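You operate a simulated robot arm through the tools that you are given. There is no shell and no other tool.

Carry out the task below with a simulated robot arm. There is one attempt and no reset: what you move stays moved.

## Task
Clear the board, then brush oil on its middle.
Fine: put the purple bowl on the black counter; oil from the dish; stand the brush in the tool pot; board and pink bowl stay. A coat counts when it lies all over at full strength: go over it till it gets no stronger.

It is judged by the outcome, as a careful person would: the job done as asked, and still so three seconds after it is handed in. It fails if anything else is knocked over, pushed out of place, dropped, spilled or broken.

## Robot
A 7-joint arm with a two-finger gripper, fixed in place. Base frame: the origin is on the floor under the middle of its stand, x ahead of it, y to its left, z up; the work surface is at about z = 0.86. Lengths are in m, angles in degrees, forces in N, time in s.
With the tool pointing down near the work surface it reaches from about 0.34 to 0.72 m from the base axis. Its first joint turns from -66.0 to 66.0 degrees. Payload 2.45 kg.
Tool frame: the origin (TCP) lies between the finger pads and is the grasp point; the fingertips stand 0.026 m ahead of it; z points along the fingers, y is the line along which they close. The gripper opens to 0.096 m; its body begins 0.069 m behind the TCP.
Orientation is that of the tool frame in the base frame, as [roll, pitch, yaw] about the fixed x, y, z axes, in that order (R = Rz(yaw) Ry(pitch) Rx(roll)). With the fingers straight down and closing along the base's y, the tool's x points along the base's -x, its y along +y and its z along -z.

## Interface
- The arm moves only by the tool servo_tool. Its argument "series" is a list of rows, each a list of 3 entries, a list of its own where there are three numbers: the opening in per cent of the stroke, from 0 (shut) to 100 (fully open), then the shift along the base's x, y, z in m, then the turn, a rotation vector about the base's x, y, z in degrees. In form: [[gripper, [tx, ty, tz], [wx, wy, wz]], ...]. A call has 1 to 20 rows; each row is the pose to reach, as a shift and turn from the pose commanded when the call began. A row lasts 0.2 s, in which the tool goes at most 0.05 m and 8.6 degrees; a call with a longer step from one row to the next is refused whole, and so is a gripper value outside its range. A pose out of reach is approached as far as the arm can. The call stops where the force on the tool passes 40 N (or 10 N more than at its start, if that is more) or the arm is blocked; 0.2 s more then pass. Each finger travels about 0.05 m/s and halts on what it meets, pressing with about 31 N; the grip force reading is that of the motor and also rises with nothing between the fingers. The clock runs only during rows and for 0.2 s after the last one: add rows that repeat a pose to give the fingers time. It gives the time, the measured TCP pose, the force on the tool (base axes), the opening and the grip force at its end, in the units of the frame above (readings bear some noise), with the torque about the TCP (base axes, N m) and any sound that the robot's microphone picked up, and new pictures: "show" is both (left out), scene, wrist or none.
- Cameras (640 x 400 px; columns grow to the right, rows downward): "scene" is fixed at [0.1641, -0.3937, 1.415]; the picture's right is [0.78, -0.62, 0.00], its down [-0.41, -0.51, -0.76] and it looks along [0.47, 0.59, -0.65] (base axes); focal length 265 px, centre (320, 200). "wrist" rides on the gripper at [0.082, 0.003, -0.098] in the tool frame; the picture's right is [-0.04, 1.00, 0.00], its down [-0.73, -0.03, -0.68] and it looks along [-0.68, -0.03, 0.73] (tool axes); focal length 256 px, centre (320, 200). There is no depth. A picture from a camera that has moved, and an enlarged one, comes with that camera's place and axes in the base frame and with its lens.
- enlarge(camera, box): a new picture of the part [left, top, right, bottom] of that camera's present view, enlarged. No time passes.
- finish_job(): hands the job in; it is judged then, once.

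Places have to be worked out from the pictures, the camera data and where the tool is seen. Open the gripper and draw the arm clear of the work before you hand the job in, unless the task says otherwise.

The tools are called by a JSON object that holds its "op" and its "data". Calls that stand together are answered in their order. servo_tool: Moves the arm, as the interface text tells. Its arguments: {"type":"object","properties":{"series":{"type":"array","items":{"type":"array"}},"show":{"type":"string","enum":["both","scene","wrist","none"]}},"required":["series"]} The other tools are called the same way: enlarge (camera, box) takes an enlarged picture of a part of a camera's view; finish_job () hands the job in.

At the start:

```text
t: 0.0
eef_pos: [0.4334, 0.0633, 1.2145]
tool_rot: [-180.0, 0.0, 180.0]
wrist_force: [-0.5, -0.2, -0.3]
moment: [-0.02, -0.04, -0.02]
grip_width: 0.0957
gripper_force: 0.0
```

scene: 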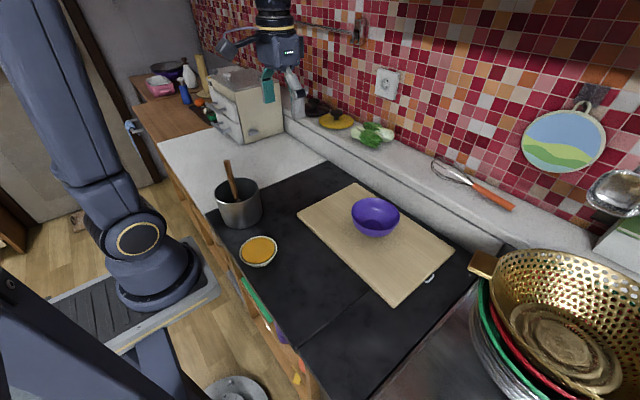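
wrist: 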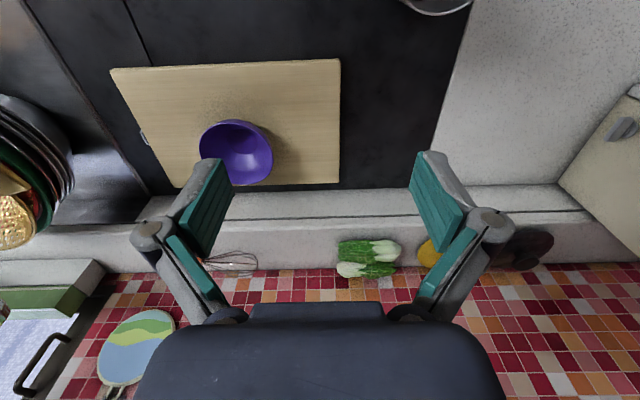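

The pictures show a board with a purple bowl on it, a pot with a wooden-handled brush and a dish with orange oil. I'll enlarge these parts before moving.

{"op": "enlarge", "data": {"camera": "scene", "box": [190, 140, 350, 280]}}

{"op": "enlarge", "data": {"camera": "scene", "box": [290, 170, 480, 310]}}

{"op": "enlarge", "data": {"camera": "wrist", "box": [90, 0, 490, 210]}}

```text
2.86 times, centred on (270, 210) of scene
camera zoom: at [0.1641, -0.3937, 1.415], right [0.78, -0.62, 0.0], down [-0.41, -0.51, -0.76], along [0.47, 0.59, -0.65], focal length 757 px, centre (463, 171)
```

zoom: 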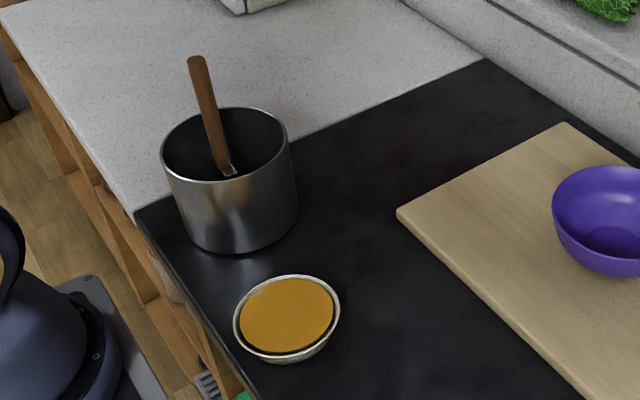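

```text
2.86 times, centred on (385, 240) of scene
camera zoom: at [0.1641, -0.3937, 1.415], right [0.78, -0.62, 0.0], down [-0.41, -0.51, -0.76], along [0.47, 0.59, -0.65], focal length 757 px, centre (134, 86)
```

zoom: 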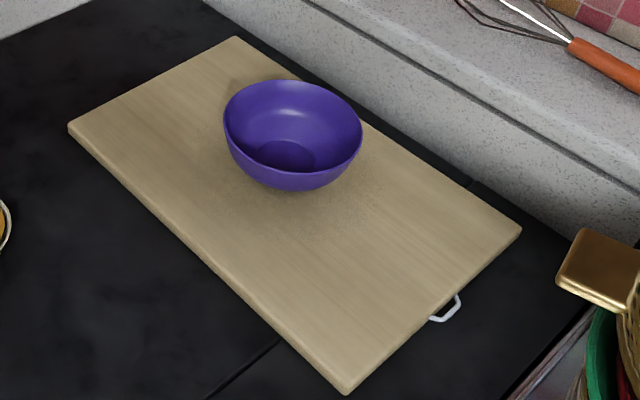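

```text
1.60 times, centred on (290, 105) of wrist
camera zoom: at [0.3513, 0.0667, 1.3117], right [0.04, 1.0, 0.0], down [0.73, -0.03, 0.68], along [0.68, -0.03, -0.73], focal length 410 px, centre (368, 352)
```

zoom: 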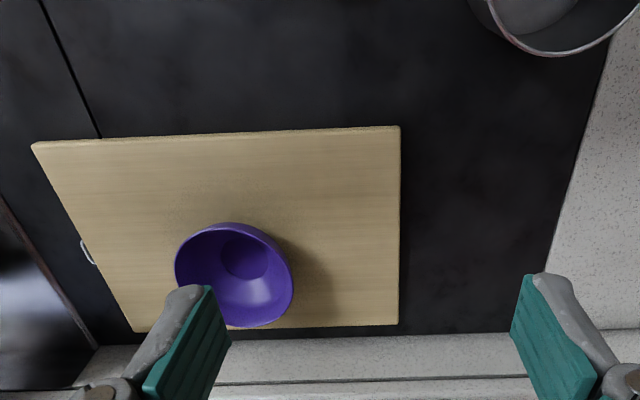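

The board spans about x 0.46–0.70 and y -0.275–0.08, with the bowl near [0.587, -0.094] on its middle. The pot is near [0.345, 0.20] and the dish near [0.306, 0.036]. Next I'll find the pink bowl and check the rest of the counter.

{"op": "enlarge", "data": {"camera": "scene", "box": [120, 40, 280, 150]}}

{"op": "enlarge", "data": {"camera": "scene", "box": [215, 150, 265, 200]}}

{"op": "enlarge", "data": {"camera": "scene", "box": [190, 0, 350, 110]}}

```text
3.64 times, centred on (200, 95) of scene
camera zoom: at [0.1641, -0.3937, 1.415], right [0.78, -0.62, 0.0], down [-0.41, -0.51, -0.76], along [0.47, 0.59, -0.65], focal length 963 px, centre (756, 582)
```

zoom: 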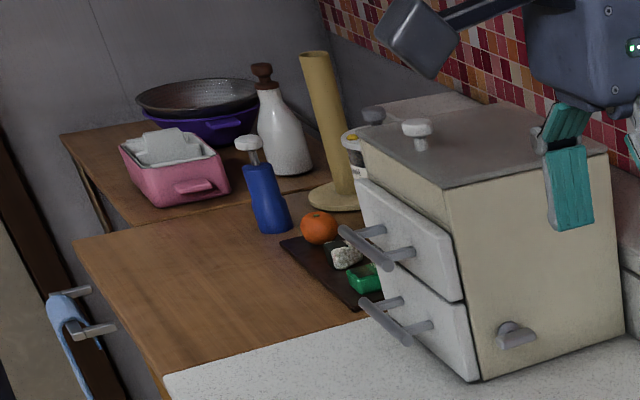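

```text
8.00 times, centred on (240, 175) of scene
camera zoom: at [0.1641, -0.3937, 1.415], right [0.78, -0.62, 0.0], down [-0.41, -0.51, -0.76], along [0.47, 0.59, -0.65], focal length 2119 px, centre (960, 400)
```

zoom: 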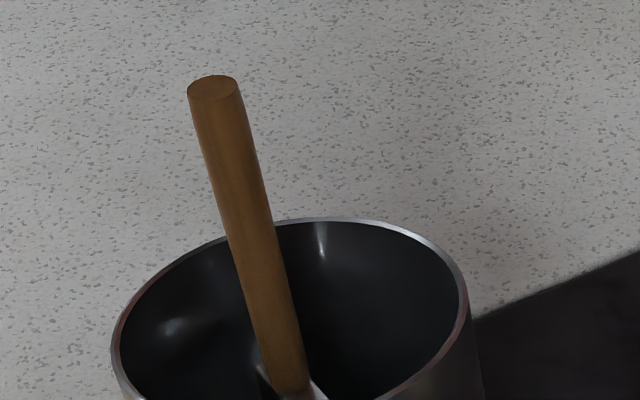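

```text
3.64 times, centred on (270, 55) of scene
camera zoom: at [0.1641, -0.3937, 1.415], right [0.78, -0.62, 0.0], down [-0.41, -0.51, -0.76], along [0.47, 0.59, -0.65], focal length 963 px, centre (502, 727)
```

zoom: 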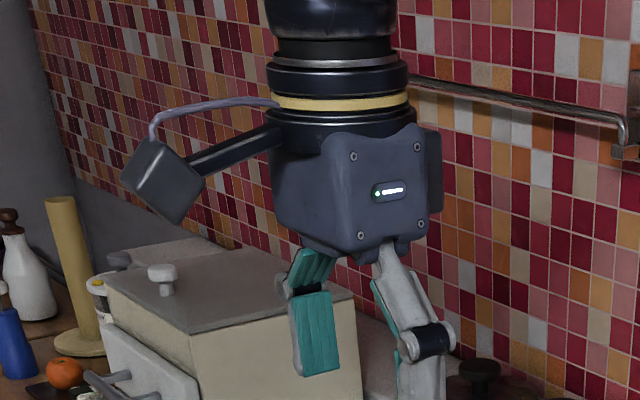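

The pink bowl is far off to the left and isn't involved. To look down on the pot, dish and counter, I'll tilt the wrist camera and shift left.

{"op": "servo_tool", "data": {"series": [[100, [0, 0.03, 0], [0, 8, 0]], [100, [0, 0.06, 0], [0, 16, 0]], [100, [0, 0.09, 0], [0, 24, 0]], [100, [0, 0.09, 0], [0, 32, 0]], [100, [0, 0.09, 0], [0, 32, 0]]]}}

```text
t: 1.2
eef_pos: [0.4333, 0.1529, 1.2149]
tool_rot: [179.9, -32.0, 179.9]
wrist_force: [0.3, -0.2, 0.7]
moment: [0.06, 0.0, -0.03]
grip_width: 0.0958
gripper_force: 0.0
camera wrist: at [0.4163, 0.1571, 1.3403], right [0.03, 1.0, -0.02], down [0.98, -0.03, 0.19], along [0.18, -0.03, -0.98], focal length 256 px, centre (320, 200)
```

scene: 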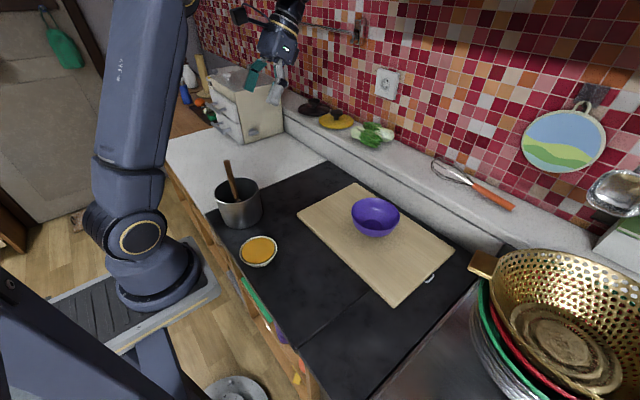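
wrist: 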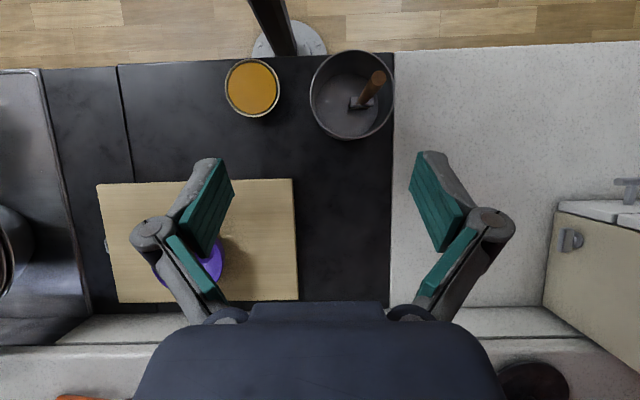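

{"op": "enlarge", "data": {"camera": "wrist", "box": [210, 40, 410, 165]}}

{"op": "enlarge", "data": {"camera": "wrist", "box": [300, 40, 400, 145]}}

```text
3.20 times, centred on (310, 102) of wrist
camera zoom: at [0.4163, 0.1571, 1.3403], right [0.03, 1.0, -0.02], down [0.98, -0.03, 0.19], along [0.18, -0.03, -0.98], focal length 819 px, centre (352, 512)
```

zoom: 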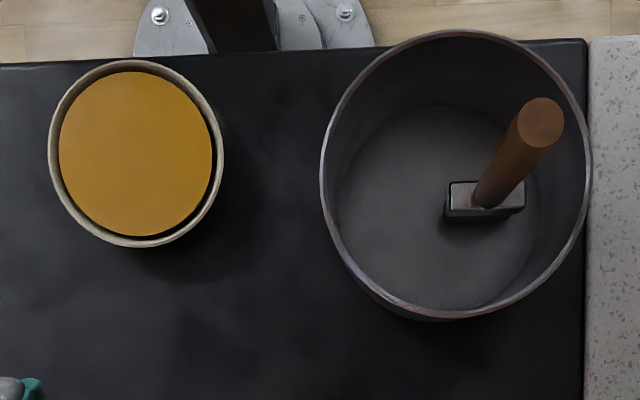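

```text
3.81 times, centred on (350, 92) of wrist
camera zoom: at [0.4163, 0.1571, 1.3403], right [0.03, 1.0, -0.02], down [0.98, -0.03, 0.19], along [0.18, -0.03, -0.98], focal length 975 px, centre (206, 610)
```

zoom: 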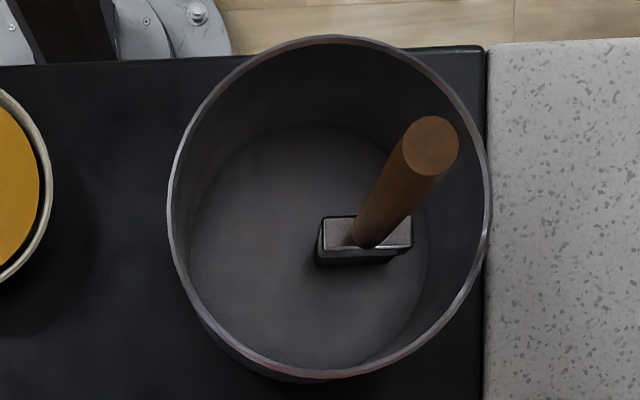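

The brush stands upright in the pot at about [0.34, 0.22], with its handle top near z 1.038. The dish centre is near [0.31, 0.037] and the bowl rim centre near [0.59, -0.092, 0.928]. I'll move above the bowl's left rim with the tool straight down for a closer look.

{"op": "servo_tool", "data": {"series": [[100, [0.022, -0.026, -0.02], [0, -6, 0]], [100, [0.044, -0.052, -0.04], [0, -12, 0]], [100, [0.066, -0.078, -0.06], [0, -18, 0]], [100, [0.09, -0.104, -0.08], [0, -24, 0]], [100, [0.112, -0.13, -0.1], [0, -30, 0]], [100, [0.134, -0.156, -0.12], [0, -32, 0]], [80, [0.157, -0.183, -0.14], [0, -32, 0]], [60, [0.157, -0.183, -0.14], [0, -32, 0]], [60, [0.157, -0.183, -0.14], [0, -32, 0]]]}}

```text
t: 3.2
eef_pos: [0.5899, -0.0289, 1.0739]
tool_rot: [179.9, 0.0, 179.9]
wrist_force: [0.4, -0.4, -0.5]
moment: [0.0, -0.04, -0.02]
grip_width: 0.0575
gripper_force: 0.0
camera wrist: at [0.5084, -0.0268, 1.1715], right [0.04, 1.0, 0.0], down [0.73, -0.03, 0.68], along [0.68, -0.03, -0.73], focal length 256 px, centre (320, 200)
```

scene: 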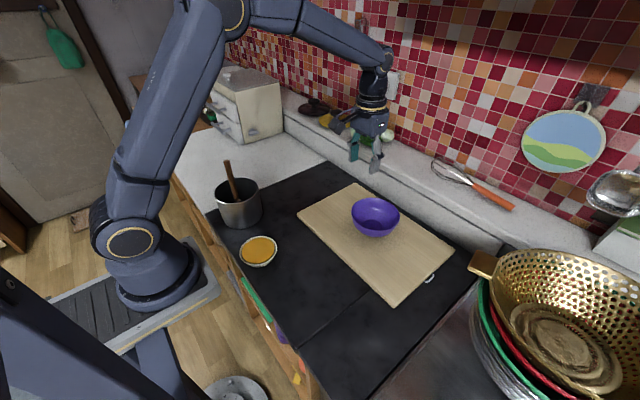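
wrist: 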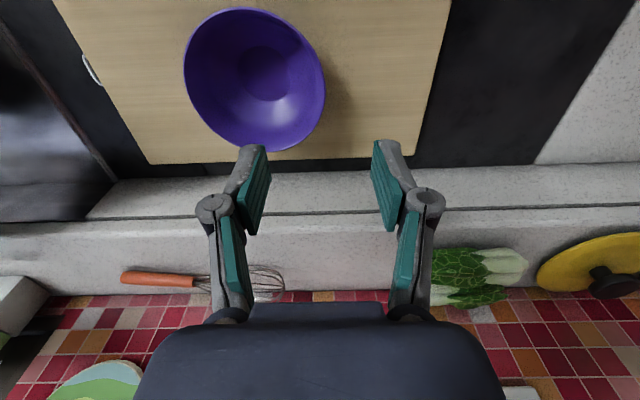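

The tool is over the left rim, and the rim edge works out at y of about -0.026, x 0.59. I'll enlarge the bowl to judge how steep its wall is.

{"op": "enlarge", "data": {"camera": "scene", "box": [340, 185, 412, 245]}}

{"op": "enlarge", "data": {"camera": "wrist", "box": [170, 0, 430, 162]}}

```text
6.67 times, centred on (376, 215) of scene
camera zoom: at [0.1641, -0.3937, 1.415], right [0.78, -0.62, 0.0], down [-0.41, -0.51, -0.76], along [0.47, 0.59, -0.65], focal length 1766 px, centre (-53, 100)
```

zoom: 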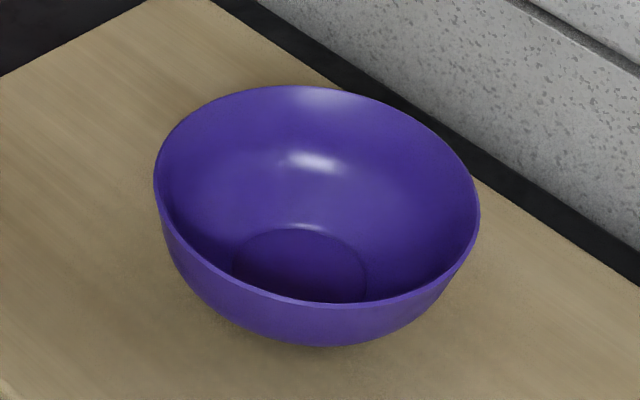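

```text
2.46 times, centred on (300, 81) of wrist
camera zoom: at [0.5084, -0.0268, 1.1715], right [0.04, 1.0, 0.0], down [0.73, -0.03, 0.68], along [0.68, -0.03, -0.73], focal length 630 px, centre (369, 493)
```

zoom: 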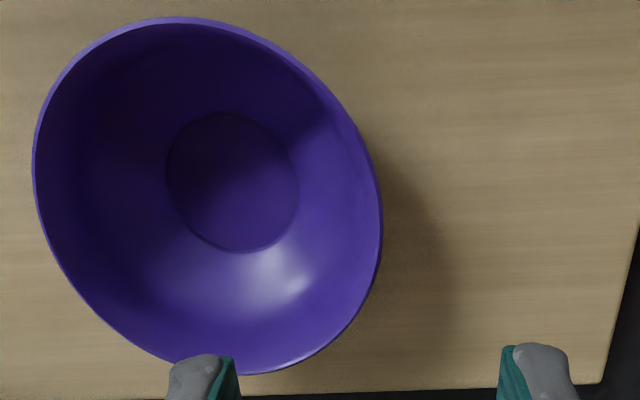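

The wall near the rim looks steep, about 15–20° off vertical. I'll tilt the tool 15° along it and lower so one finger goes inside the rim and one outside, then check before closing.

{"op": "servo_tool", "data": {"series": [[47, [0, 0.003, -0.02], [-7.5, 0, 0]], [47, [0, 0.003, -0.04], [-15, 0, 0]], [47, [0, 0.003, -0.065], [-15, 0, 0]], [47, [0, 0.003, -0.09], [-15, 0, 0]], [47, [0, 0.003, -0.11], [-15, 0, 0]], [47, [0, 0.003, -0.12], [-15, 0, 0]]]}}

```text
t: 4.6
eef_pos: [0.59, -0.0265, 0.9541]
tool_rot: [-165.0, 0.0, 179.9]
wrist_force: [-0.4, 0.8, -0.8]
moment: [-0.01, 0.01, -0.02]
grip_width: 0.0452
gripper_force: 0.1
camera wrist: at [0.5082, 0.0021, 1.0471], right [0.04, 0.97, -0.26], down [0.73, 0.15, 0.66], along [0.68, -0.22, -0.7], focal length 256 px, centre (320, 200)
```

scene: 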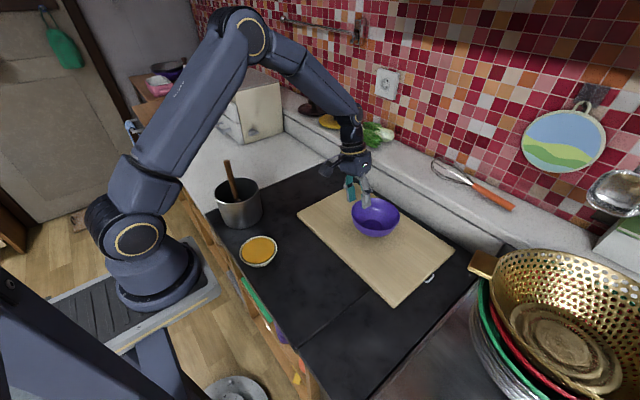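
wrist: 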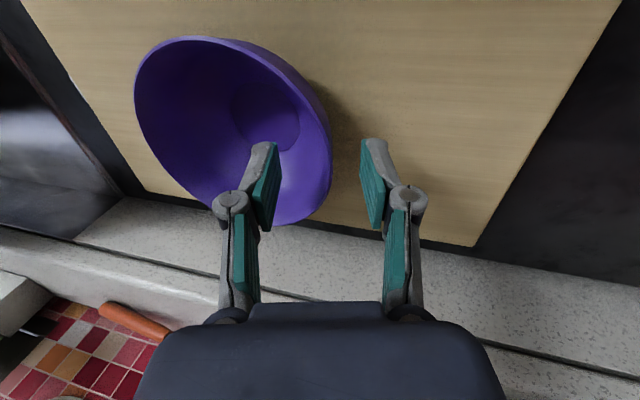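

By ray, the rim edge sits at y of about -0.027, right between the fingers. I'll lower the last 2 cm and close on the wall.

{"op": "servo_tool", "data": {"series": [[47, [0, 0, -0.01], [0, 0, 0]], [47, [0, 0, -0.019], [0, 0, 0]], [30, [0, 0, -0.019], [0, 0, 0]], [15, [0, 0, -0.019], [0, 0, 0]], [0, [0, 0, -0.019], [0, 0, 0]], [0, [0, 0, -0.019], [0, 0, 0]], [0, [0, 0, -0.019], [0, 0, 0]]]}}

```text
t: 6.2
eef_pos: [0.5896, -0.0274, 0.9354]
tool_rot: [-164.8, 0.1, -179.9]
wrist_force: [0.0, -2.9, 8.5]
moment: [-0.85, 0.39, 0.13]
grip_width: 0.0083
gripper_force: 30.8
camera wrist: at [0.5082, 0.0017, 1.029], right [0.04, 0.96, -0.26], down [0.73, 0.15, 0.66], along [0.68, -0.22, -0.7], focal length 256 px, centre (320, 200)
```

scene: 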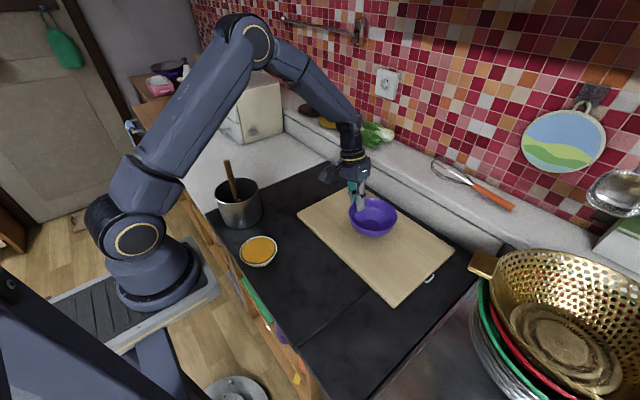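
wrist: 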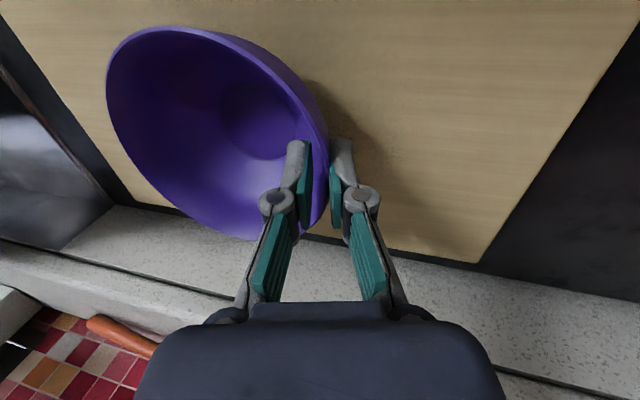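

The wall is gripped at 8.3 mm opening and 31 N. Now I'll lift gently and check the hold.

{"op": "servo_tool", "data": {"series": [[0, [0, 0, 0.01], [0, 0, 0]], [0, [0, 0, 0.03], [0, 0, 0]], [0, [0, 0, 0.055], [0, 0, 0]], [0, [0, 0, 0.08], [0, 0, 0]], [0, [0, 0, 0.08], [0, 0, 0]]]}}

```text
t: 7.4
eef_pos: [0.5893, -0.0256, 1.0147]
tool_rot: [-165.0, 0.0, -180.0]
wrist_force: [0.4, 1.0, -0.6]
moment: [0.01, 0.0, -0.01]
grip_width: 0.0062
gripper_force: 31.0
camera wrist: at [0.5082, 0.0025, 1.1088], right [0.04, 0.97, -0.26], down [0.73, 0.15, 0.66], along [0.68, -0.22, -0.7], focal length 256 px, centre (320, 200)
```

scene: 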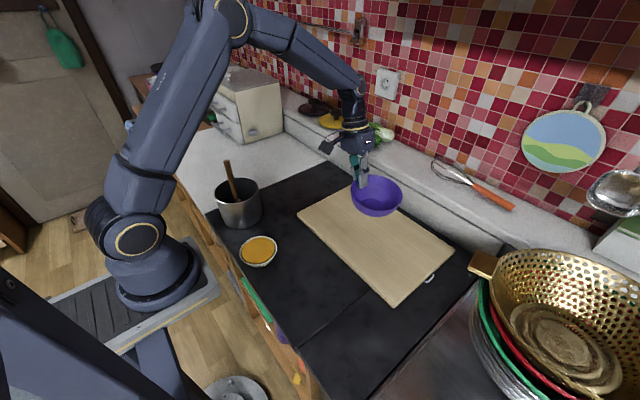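
wrist: 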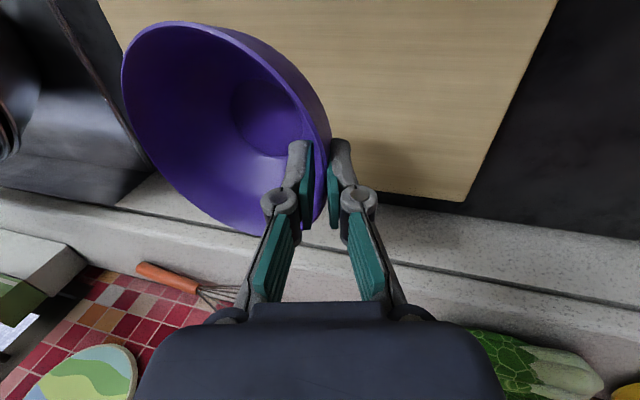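

The bowl is lifted and held. I'll check how level it hangs.

{"op": "enlarge", "data": {"camera": "scene", "box": [330, 150, 430, 230]}}

```text
5.00 times, centred on (380, 190) of scene
camera zoom: at [0.1641, -0.3937, 1.415], right [0.78, -0.62, 0.0], down [-0.41, -0.51, -0.76], along [0.47, 0.59, -0.65], focal length 1324 px, centre (20, 250)
```

zoom: 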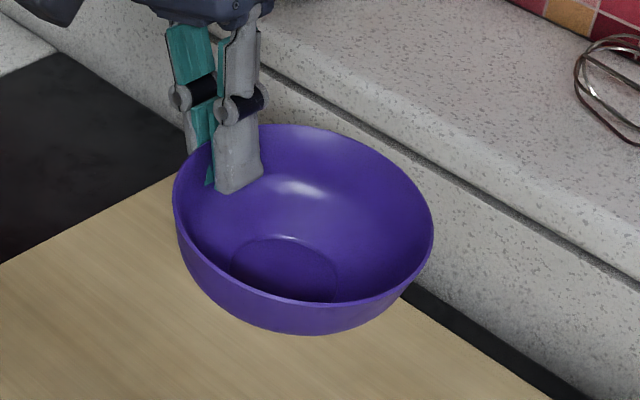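

The bowl hangs about 3° off level, so I'll correct that while carrying it left to the free black counter near [0.575, 0.178]. Then I'll lower it part way.

{"op": "servo_tool", "data": {"series": [[0, [-0.002, 0.03, 0], [-1, 0, 0]], [0, [-0.004, 0.07, 0], [-2, 0, 0]], [0, [-0.006, 0.11, 0], [-3, 0, 0]], [0, [-0.008, 0.15, 0], [-3, 0, 0]], [0, [-0.01, 0.19, 0], [-3, 0, 0]], [0, [-0.012, 0.23, 0], [-3, 0, 0]], [0, [-0.014, 0.255, 0], [-3, 0, 0]], [0, [-0.014, 0.268, 0], [-3, 0, 0]], [0, [-0.014, 0.268, -0.03], [-3, 0, 0]], [0, [-0.014, 0.268, -0.06], [-3, 0, 0]], [0, [-0.014, 0.268, -0.07], [-3, 0, 0]]]}}

```text
t: 9.8
eef_pos: [0.5753, 0.2419, 0.9459]
tool_rot: [-162.0, 0.1, -180.0]
wrist_force: [0.1, -0.2, -0.5]
moment: [0.07, 0.01, -0.01]
grip_width: 0.006
gripper_force: 31.0
camera wrist: at [0.4942, 0.2758, 1.0364], right [0.04, 0.95, -0.31], down [0.73, 0.18, 0.66], along [0.68, -0.25, -0.69], focal length 256 px, centre (320, 200)
```

scene: 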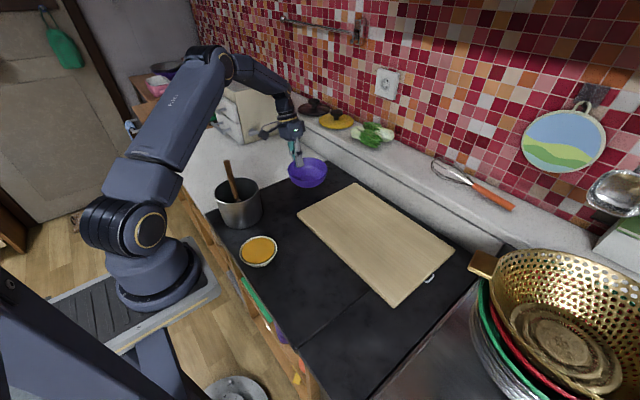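
wrist: 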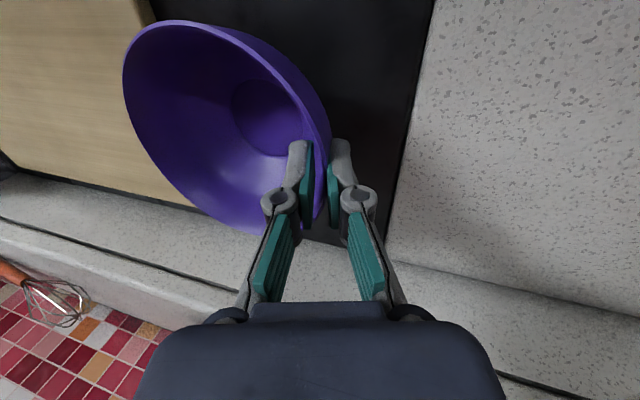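

The bowl is over clear black counter between the board and the white top. I'll lower it in small steps and watch for contact.

{"op": "servo_tool", "data": {"series": [[0, [0, 0, -0.008], [0, 0, 0]], [0, [0, 0, -0.014], [0, 0, 0]], [0, [0, 0, -0.018], [0, 0, 0]], [0, [0, 0, -0.02], [0, 0, 0]]], "show": "scene"}}

{"op": "enlarge", "data": {"camera": "scene", "box": [260, 120, 360, 200]}}

```text
t: 10.8
eef_pos: [0.5752, 0.2415, 0.9248]
tool_rot: [-162.0, 0.0, 180.0]
wrist_force: [-0.5, -1.4, 0.2]
moment: [0.07, -0.05, 0.02]
grip_width: 0.0062
gripper_force: 30.7
```

scene: 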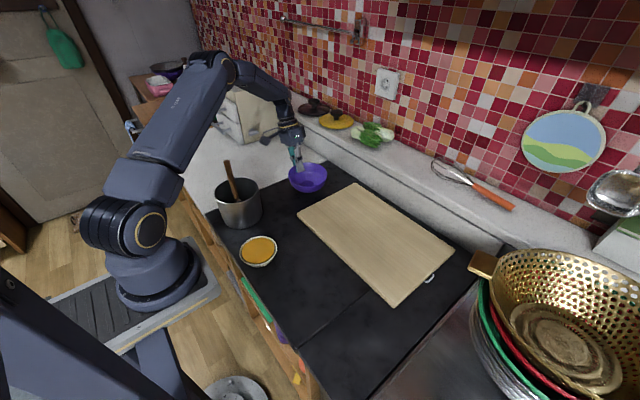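

```text
5.00 times, centred on (310, 160) of scene
camera zoom: at [0.1641, -0.3937, 1.415], right [0.78, -0.62, 0.0], down [-0.41, -0.51, -0.76], along [0.47, 0.59, -0.65], focal length 1324 px, centre (370, 400)
```

zoom: 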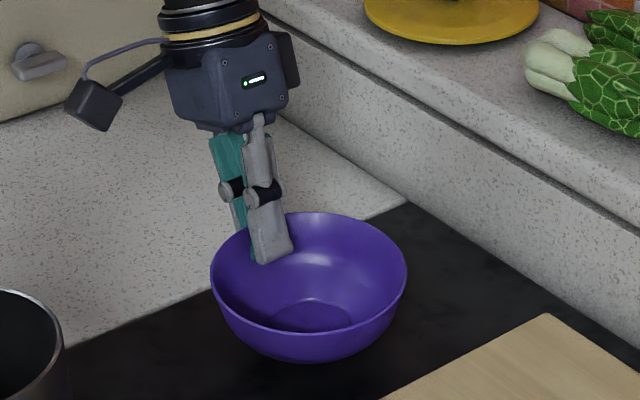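

There is still no contact at z 0.925, so I'll go down a few millimetres more.

{"op": "servo_tool", "data": {"series": [[0, [0, 0, -0.002], [0, 0, 0]], [0, [0, 0, -0.004], [0, 0, 0]], [0, [0, 0, -0.004], [0, 0, 0]]], "show": "none"}}

```text
t: 11.6
eef_pos: [0.5759, 0.2409, 0.9214]
tool_rot: [-162.1, 0.2, 180.0]
wrist_force: [-0.5, 5.1, 11.7]
moment: [-0.76, 0.35, -0.08]
grip_width: 0.0067
gripper_force: 31.1
```

Contact reads 12 N under the bowl's middle, so it is seated. I'll open to release.

{"op": "servo_tool", "data": {"series": [[15, [0, 0, 0], [0, 0, 0]], [30, [0, 0, 0], [0, 0, 0]], [42, [0, 0, 0], [0, 0, 0]], [42, [0, 0, 0], [0, 0, 0]]]}}

```text
t: 12.6
eef_pos: [0.576, 0.2412, 0.9215]
tool_rot: [-162.1, 0.1, 179.9]
wrist_force: [-0.4, -0.7, 0.4]
moment: [0.01, -0.01, 0.0]
grip_width: 0.0403
gripper_force: 0.0
camera wrist: at [0.4943, 0.2747, 1.0127], right [0.04, 0.95, -0.31], down [0.73, 0.18, 0.65], along [0.68, -0.25, -0.69], focal length 256 px, centre (320, 200)
```

scene: 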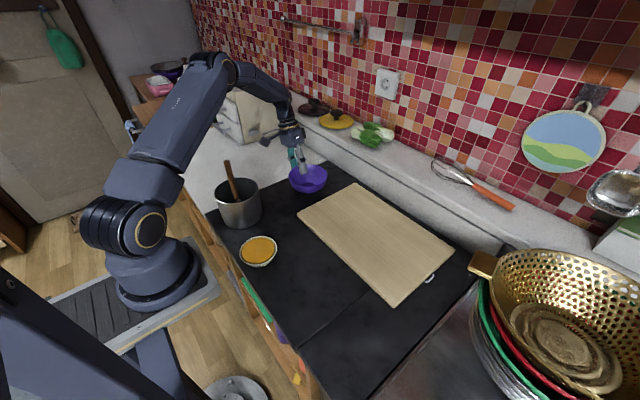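
wrist: 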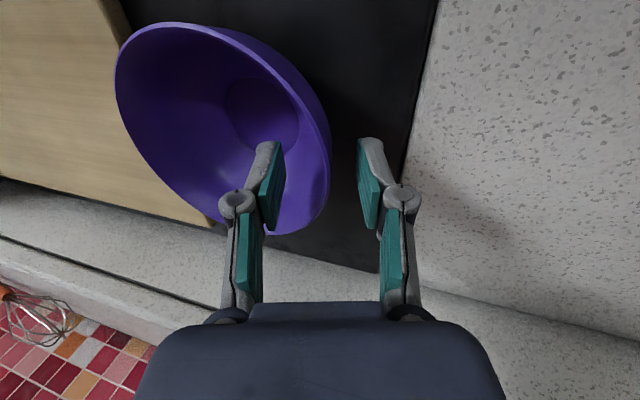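

The bowl is released. I'll back the fingers out along the wall slope, rise, and look at the bowl and the cleared board.

{"op": "servo_tool", "data": {"series": [[42, [0, 0.009, 0.03], [0, 0, 0]], [42, [0, 0.02, 0.06], [0, 0, 0]], [60, [0, 0.02, 0.1], [6, 0, 0]], [80, [-0.02, 0.0, 0.14], [12, 0, 0]], [100, [-0.05, -0.03, 0.17], [18, 0, 0]], [100, [-0.08, -0.06, 0.19], [18, 0, 0]], [100, [-0.08, -0.1, 0.21], [18, 0, 0]], [100, [-0.08, -0.1, 0.21], [18, 0, 0]]]}}

{"op": "enlarge", "data": {"camera": "scene", "box": [290, 170, 480, 310]}}

{"op": "enlarge", "data": {"camera": "scene", "box": [200, 140, 360, 240]}}

```text
refused: row 5 steps farther than a row can; nothing moved
```

```text
2.86 times, centred on (385, 240) of scene
camera zoom: at [0.1641, -0.3937, 1.415], right [0.78, -0.62, 0.0], down [-0.41, -0.51, -0.76], along [0.47, 0.59, -0.65], focal length 757 px, centre (134, 86)
```

zoom: 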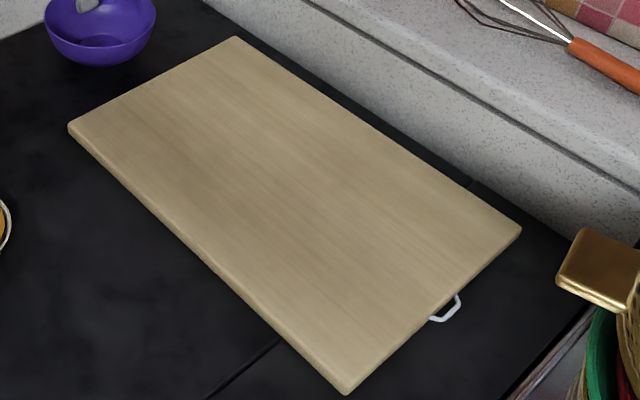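

```text
4.00 times, centred on (280, 190) of scene
camera zoom: at [0.1641, -0.3937, 1.415], right [0.78, -0.62, 0.0], down [-0.41, -0.51, -0.76], along [0.47, 0.59, -0.65], focal length 1059 px, centre (480, 240)
```

zoom: 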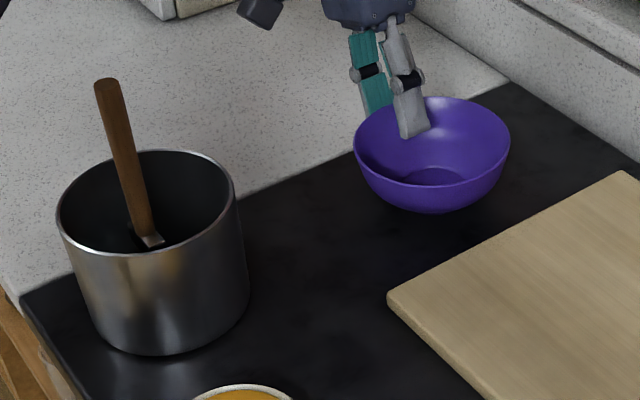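

The move was refused because one step was too long, and the board shows plain wood with no mark. I'll retract again with shorter steps.

{"op": "servo_tool", "data": {"series": [[42, [0, 0.009, 0.03], [0, 0, 0]], [42, [0, 0.02, 0.06], [0, 0, 0]], [60, [0, 0.02, 0.1], [6, 0, 0]], [80, [-0.02, 0.01, 0.14], [12, 0, 0]], [100, [-0.04, -0.01, 0.17], [18, 0, 0]], [100, [-0.06, -0.04, 0.19], [18, 0, 0]], [100, [-0.08, -0.07, 0.21], [18, 0, 0]], [100, [-0.08, -0.1, 0.21], [18, 0, 0]], [100, [-0.08, -0.1, 0.21], [18, 0, 0]]]}}

{"op": "enlarge", "data": {"camera": "scene", "box": [200, 140, 360, 240]}}

```text
t: 14.6
eef_pos: [0.4963, 0.1411, 1.1311]
tool_rot: [-179.9, 0.0, 180.0]
wrist_force: [-0.3, 0.1, -0.5]
moment: [0.01, 0.01, -0.01]
grip_width: 0.0959
gripper_force: 0.0
camera wrist: at [0.4155, 0.1438, 1.2289], right [0.04, 1.0, 0.0], down [0.73, -0.03, 0.68], along [0.68, -0.03, -0.73], focal length 256 px, centre (320, 200)
```

scene: 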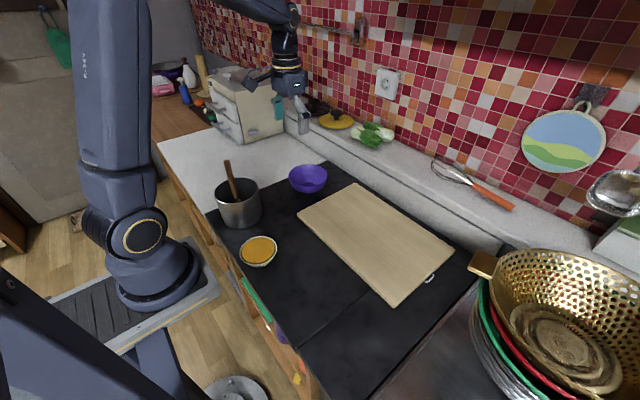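
wrist: 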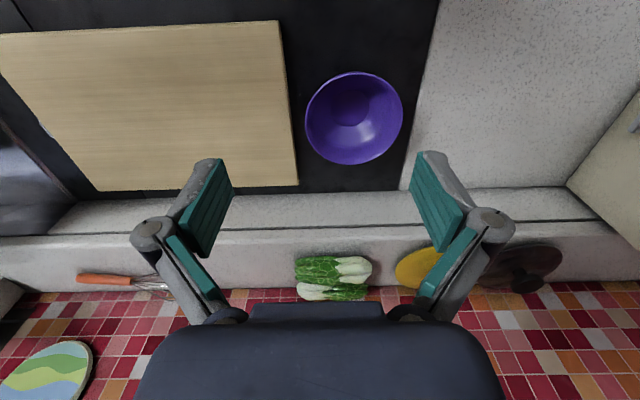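

```text
4.00 times, centred on (280, 190) of scene
camera zoom: at [0.1641, -0.3937, 1.415], right [0.78, -0.62, 0.0], down [-0.41, -0.51, -0.76], along [0.47, 0.59, -0.65], focal length 1059 px, centre (480, 240)
```

zoom: 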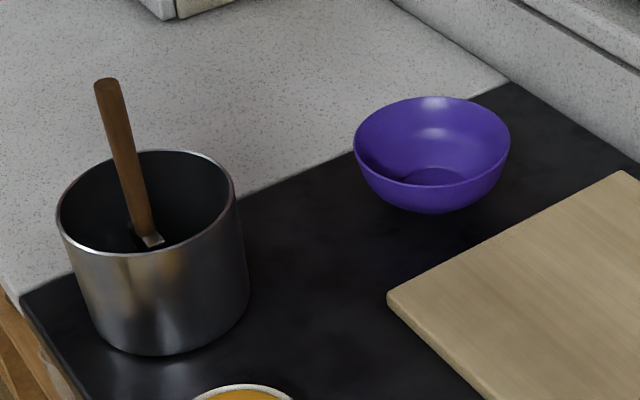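

The bowl stands upright on the black counter, clear of the board and the border. Next I'll test whether I can reach over the dish with the tool tilted 30° back toward the base, empty-handed and at a safe height.

{"op": "servo_tool", "data": {"series": [[100, [-0.03, -0.02, 0.0], [0, 6, 0]], [100, [-0.06, -0.04, 0.0], [0, 12, 0]], [100, [-0.09, -0.06, 0.0], [0, 18, 0]], [100, [-0.12, -0.08, 0.0], [0, 24, 0]], [100, [-0.15, -0.1, 0.0], [0, 30, 0]], [100, [-0.187, -0.104, 0.0], [0, 30, 0]], [100, [-0.187, -0.104, -0.03], [0, 30, 0]], [100, [-0.187, -0.104, -0.03], [0, 30, 0]]]}}

```text
t: 16.4
eef_pos: [0.3076, 0.0367, 1.101]
tool_rot: [180.0, -30.0, 180.0]
wrist_force: [0.1, 0.1, 0.4]
moment: [-0.02, 0.01, 0.01]
grip_width: 0.0957
gripper_force: 0.1
camera wrist: at [0.2874, 0.0391, 1.2262], right [0.04, 1.0, -0.02], down [0.97, -0.03, 0.22], along [0.22, -0.03, -0.97], focal length 256 px, centre (320, 200)
```

scene: 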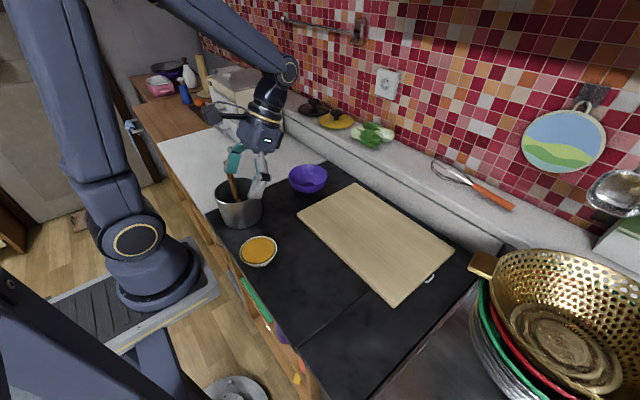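
wrist: 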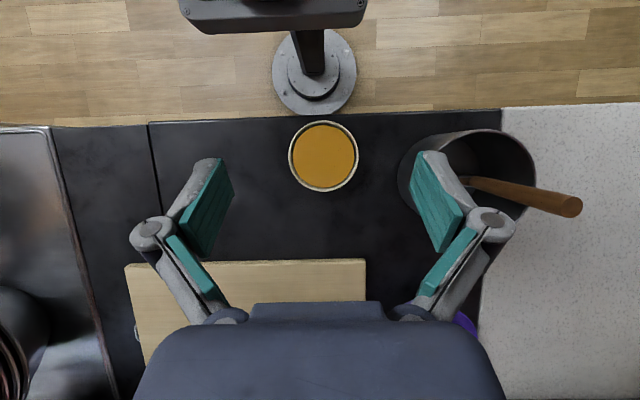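

Reach over the dish works at z 1.10, and the dish centre comes out near [0.308, 0.035]. I'll test the lower dipping height of about z 1.0 here too, since nothing is in the way.

{"op": "servo_tool", "data": {"series": [[100, [0, 0, -0.04], [0, 0, 0]], [100, [0, 0, -0.08], [0, 0, 0]], [100, [0, 0, -0.105], [0, 0, 0]], [100, [0, 0, -0.105], [0, 0, 0]]], "show": "wrist"}}

```text
t: 17.4
eef_pos: [0.3092, 0.0383, 0.9954]
tool_rot: [180.0, -30.0, 180.0]
wrist_force: [0.3, -1.0, 0.1]
moment: [0.02, -0.01, 0.01]
grip_width: 0.096
gripper_force: 0.1
camera wrist: at [0.2875, 0.0409, 1.1206], right [0.03, 1.0, -0.02], down [0.97, -0.03, 0.22], along [0.22, -0.03, -0.97], focal length 256 px, centre (320, 200)
```

wrist: 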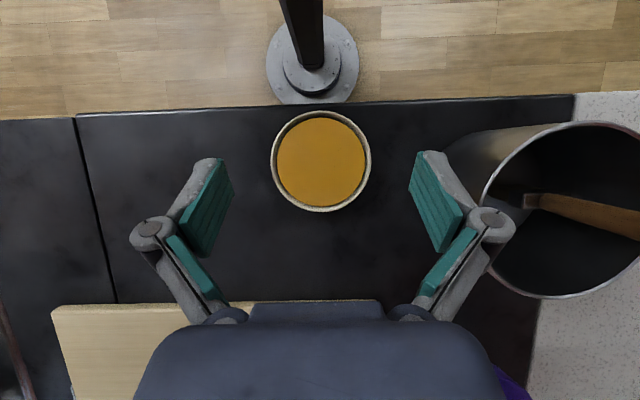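

Reach is fine at dipping height. I'll rise, move over the brush handle at about [0.341, 0.220], and look before descending.

{"op": "servo_tool", "data": {"series": [[100, [0, 0, 0.045], [0, 0, 0]], [100, [0, 0, 0.09], [0, 0, 0]], [100, [0.0, 0.01, 0.12], [0, 0, 0]], [100, [0.01, 0.05, 0.12], [0, 0, 0]], [100, [0.02, 0.09, 0.12], [0, 0, 0]], [100, [0.03, 0.13, 0.12], [0, 0, 0]], [100, [0.032, 0.17, 0.12], [0, 0, 0]], [100, [0.032, 0.182, 0.12], [0, 0, 0]], [100, [0.032, 0.182, 0.12], [0, 0, 0]]]}}

{"op": "enlarge", "data": {"camera": "wrist", "box": [200, 50, 440, 250]}}

```text
t: 19.4
eef_pos: [0.3407, 0.2199, 1.1152]
tool_rot: [-180.0, -30.0, 180.0]
wrist_force: [0.2, -0.6, 0.0]
moment: [0.01, -0.01, 0.01]
grip_width: 0.0959
gripper_force: 0.0
camera wrist: at [0.3203, 0.2229, 1.2412], right [0.04, 1.0, -0.02], down [0.97, -0.03, 0.22], along [0.22, -0.03, -0.98], focal length 256 px, centre (320, 200)
```

scene: 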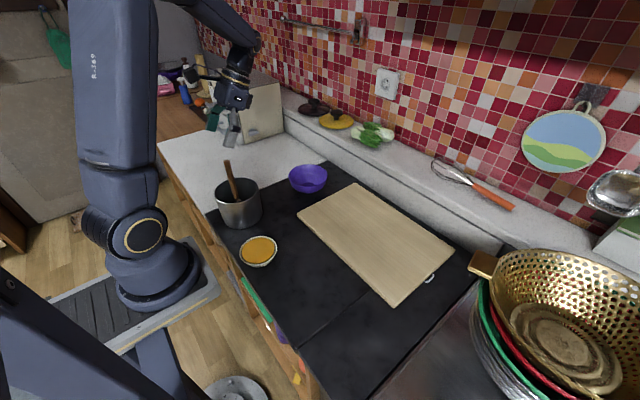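
wrist: 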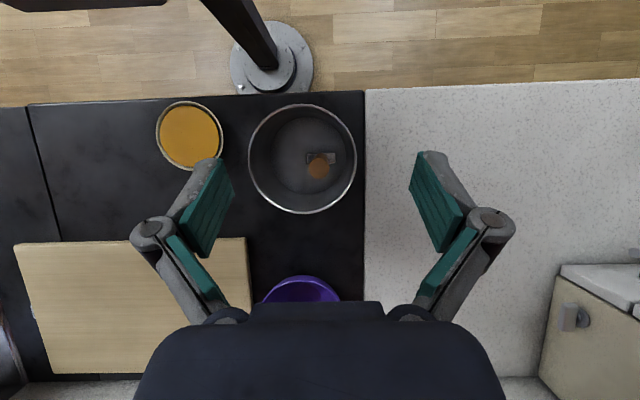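

```text
2.00 times, centred on (320, 150) of wrist
camera zoom: at [0.3203, 0.2229, 1.2412], right [0.04, 1.0, -0.02], down [0.97, -0.03, 0.22], along [0.22, -0.03, -0.98], focal length 512 px, centre (320, 300)
```

zoom: 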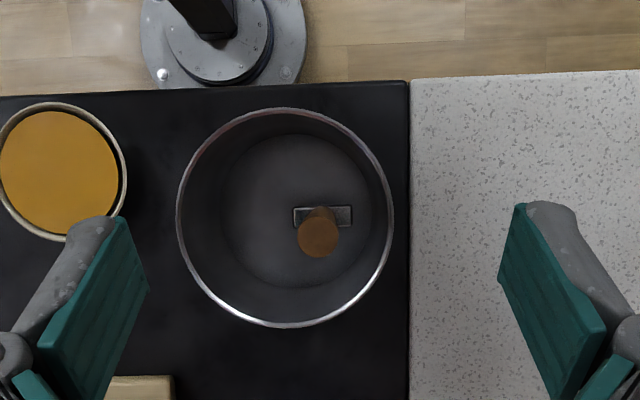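

The handle stands vertical at about [0.342, 0.218], centred between the open fingers. I'll lower straight down around it.

{"op": "servo_tool", "data": {"series": [[100, [0.001, -0.002, -0.03], [0, 0, 0]], [100, [0.001, -0.002, -0.06], [0, 0, 0]], [100, [0.001, -0.002, -0.085], [0, 0, 0]], [100, [0.001, -0.002, -0.1], [0, 0, 0]], [100, [0.001, -0.002, -0.112], [0, 0, 0]]]}}

{"op": "enlarge", "data": {"camera": "scene", "box": [180, 110, 300, 240]}}

```text
t: 20.6
eef_pos: [0.3413, 0.2182, 1.0039]
tool_rot: [179.9, -30.0, -180.0]
wrist_force: [0.6, 0.3, 0.2]
moment: [-0.01, -0.01, 0.03]
grip_width: 0.0962
gripper_force: 0.1
camera wrist: at [0.3205, 0.2203, 1.1286], right [0.03, 1.0, -0.02], down [0.97, -0.03, 0.22], along [0.22, -0.03, -0.97], focal length 256 px, centre (320, 200)
```

scene: 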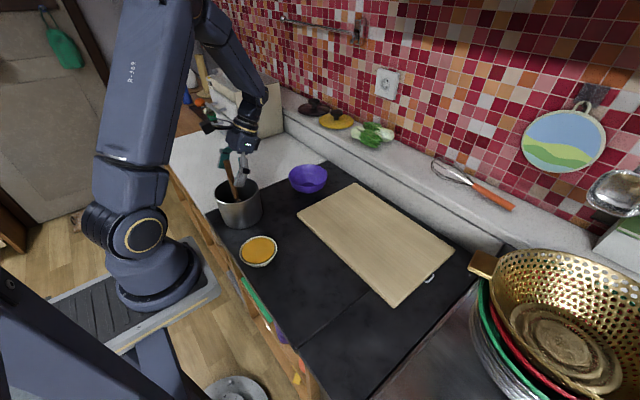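
wrist: 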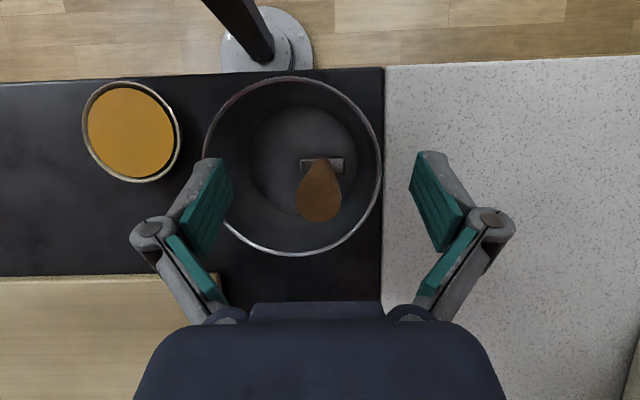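

```text
3.08 times, centred on (240, 175) of scene
camera zoom: at [0.1641, -0.3937, 1.415], right [0.78, -0.62, 0.0], down [-0.41, -0.51, -0.76], along [0.47, 0.59, -0.65], focal length 815 px, centre (566, 277)
```

zoom: 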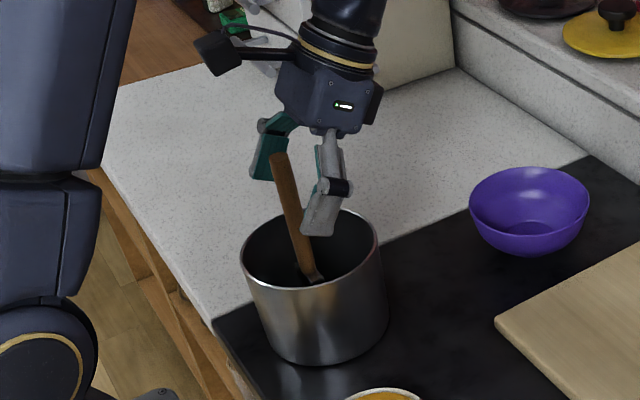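

The handle is between the fingers at x 0.343, y 0.217. I'll close on it.

{"op": "servo_tool", "data": {"series": [[70, [0.001, -0.0005, 0], [0, 0, 0]], [45, [0.001, -0.0005, 0], [0, 0, 0]], [25, [0.001, -0.0005, 0], [0, 0, 0]], [0, [0.001, -0.0005, 0], [0, 0, 0]], [0, [0.001, -0.0005, 0], [0, 0, 0]], [0, [0.001, -0.0005, 0], [0, 0, 0]]]}}

{"op": "enlarge", "data": {"camera": "wrist", "box": [200, 50, 440, 250]}}

```text
t: 22.0
eef_pos: [0.3426, 0.2164, 1.0042]
tool_rot: [180.0, -30.0, 180.0]
wrist_force: [0.5, 0.0, -0.2]
moment: [-0.03, 0.01, 0.02]
grip_width: 0.0176
gripper_force: 31.0
camera wrist: at [0.3214, 0.2199, 1.1288], right [0.04, 1.0, -0.02], down [0.97, -0.03, 0.22], along [0.22, -0.03, -0.97], focal length 256 px, centre (320, 200)
```

scene: 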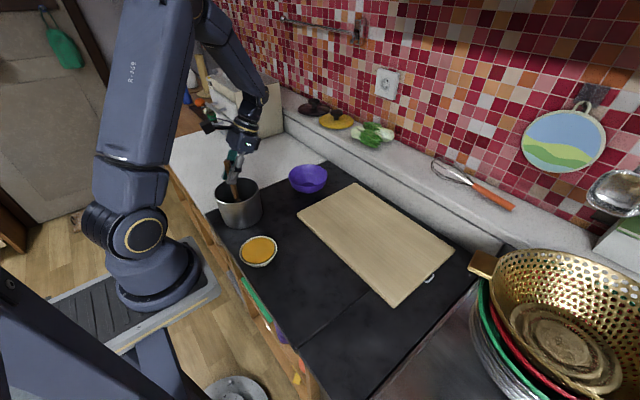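
wrist: 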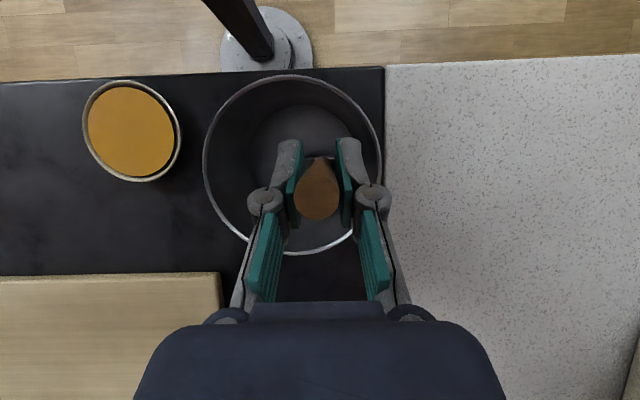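

```text
2.00 times, centred on (320, 150) of wrist
camera zoom: at [0.3214, 0.2199, 1.1288], right [0.04, 1.0, -0.02], down [0.97, -0.03, 0.22], along [0.22, -0.03, -0.97], focal length 512 px, centre (320, 300)
```

zoom: 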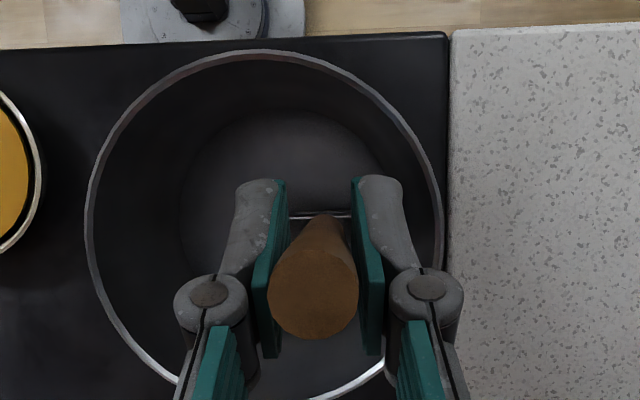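

The handle is gripped at 17.6 mm and 31 N. I'll lift straight up out of the pot and look at the whole brush.

{"op": "servo_tool", "data": {"series": [[0, [0, 0, 0.02], [0, 0, 0]], [0, [0, 0, 0.05], [0, 0, 0]], [0, [0, 0, 0.09], [0, 0, 0]], [0, [0, 0, 0.13], [0, 0, 0]], [0, [0, 0, 0.13], [0, 0, 0]]]}}

{"op": "enlarge", "data": {"camera": "scene", "box": [180, 70, 300, 200]}}

```text
t: 23.2
eef_pos: [0.3424, 0.216, 1.1353]
tool_rot: [-180.0, -30.0, 180.0]
wrist_force: [0.0, 0.4, -0.1]
moment: [0.03, -0.02, 0.04]
grip_width: 0.0176
gripper_force: 30.4
camera wrist: at [0.3217, 0.22, 1.2599], right [0.04, 1.0, -0.02], down [0.97, -0.03, 0.22], along [0.22, -0.03, -0.98], focal length 256 px, centre (320, 200)
```

scene: 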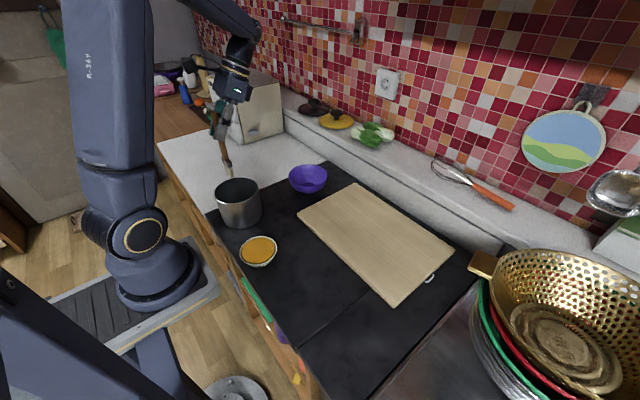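
wrist: 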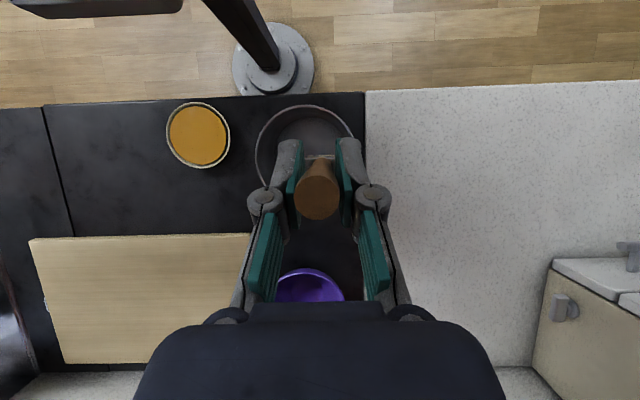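

```text
3.08 times, centred on (240, 135) of scene
camera zoom: at [0.1641, -0.3937, 1.415], right [0.78, -0.62, 0.0], down [-0.41, -0.51, -0.76], along [0.47, 0.59, -0.65], focal length 815 px, centre (566, 400)
```

zoom: 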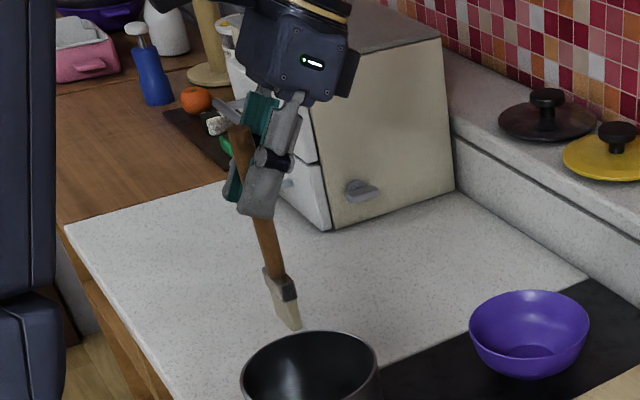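

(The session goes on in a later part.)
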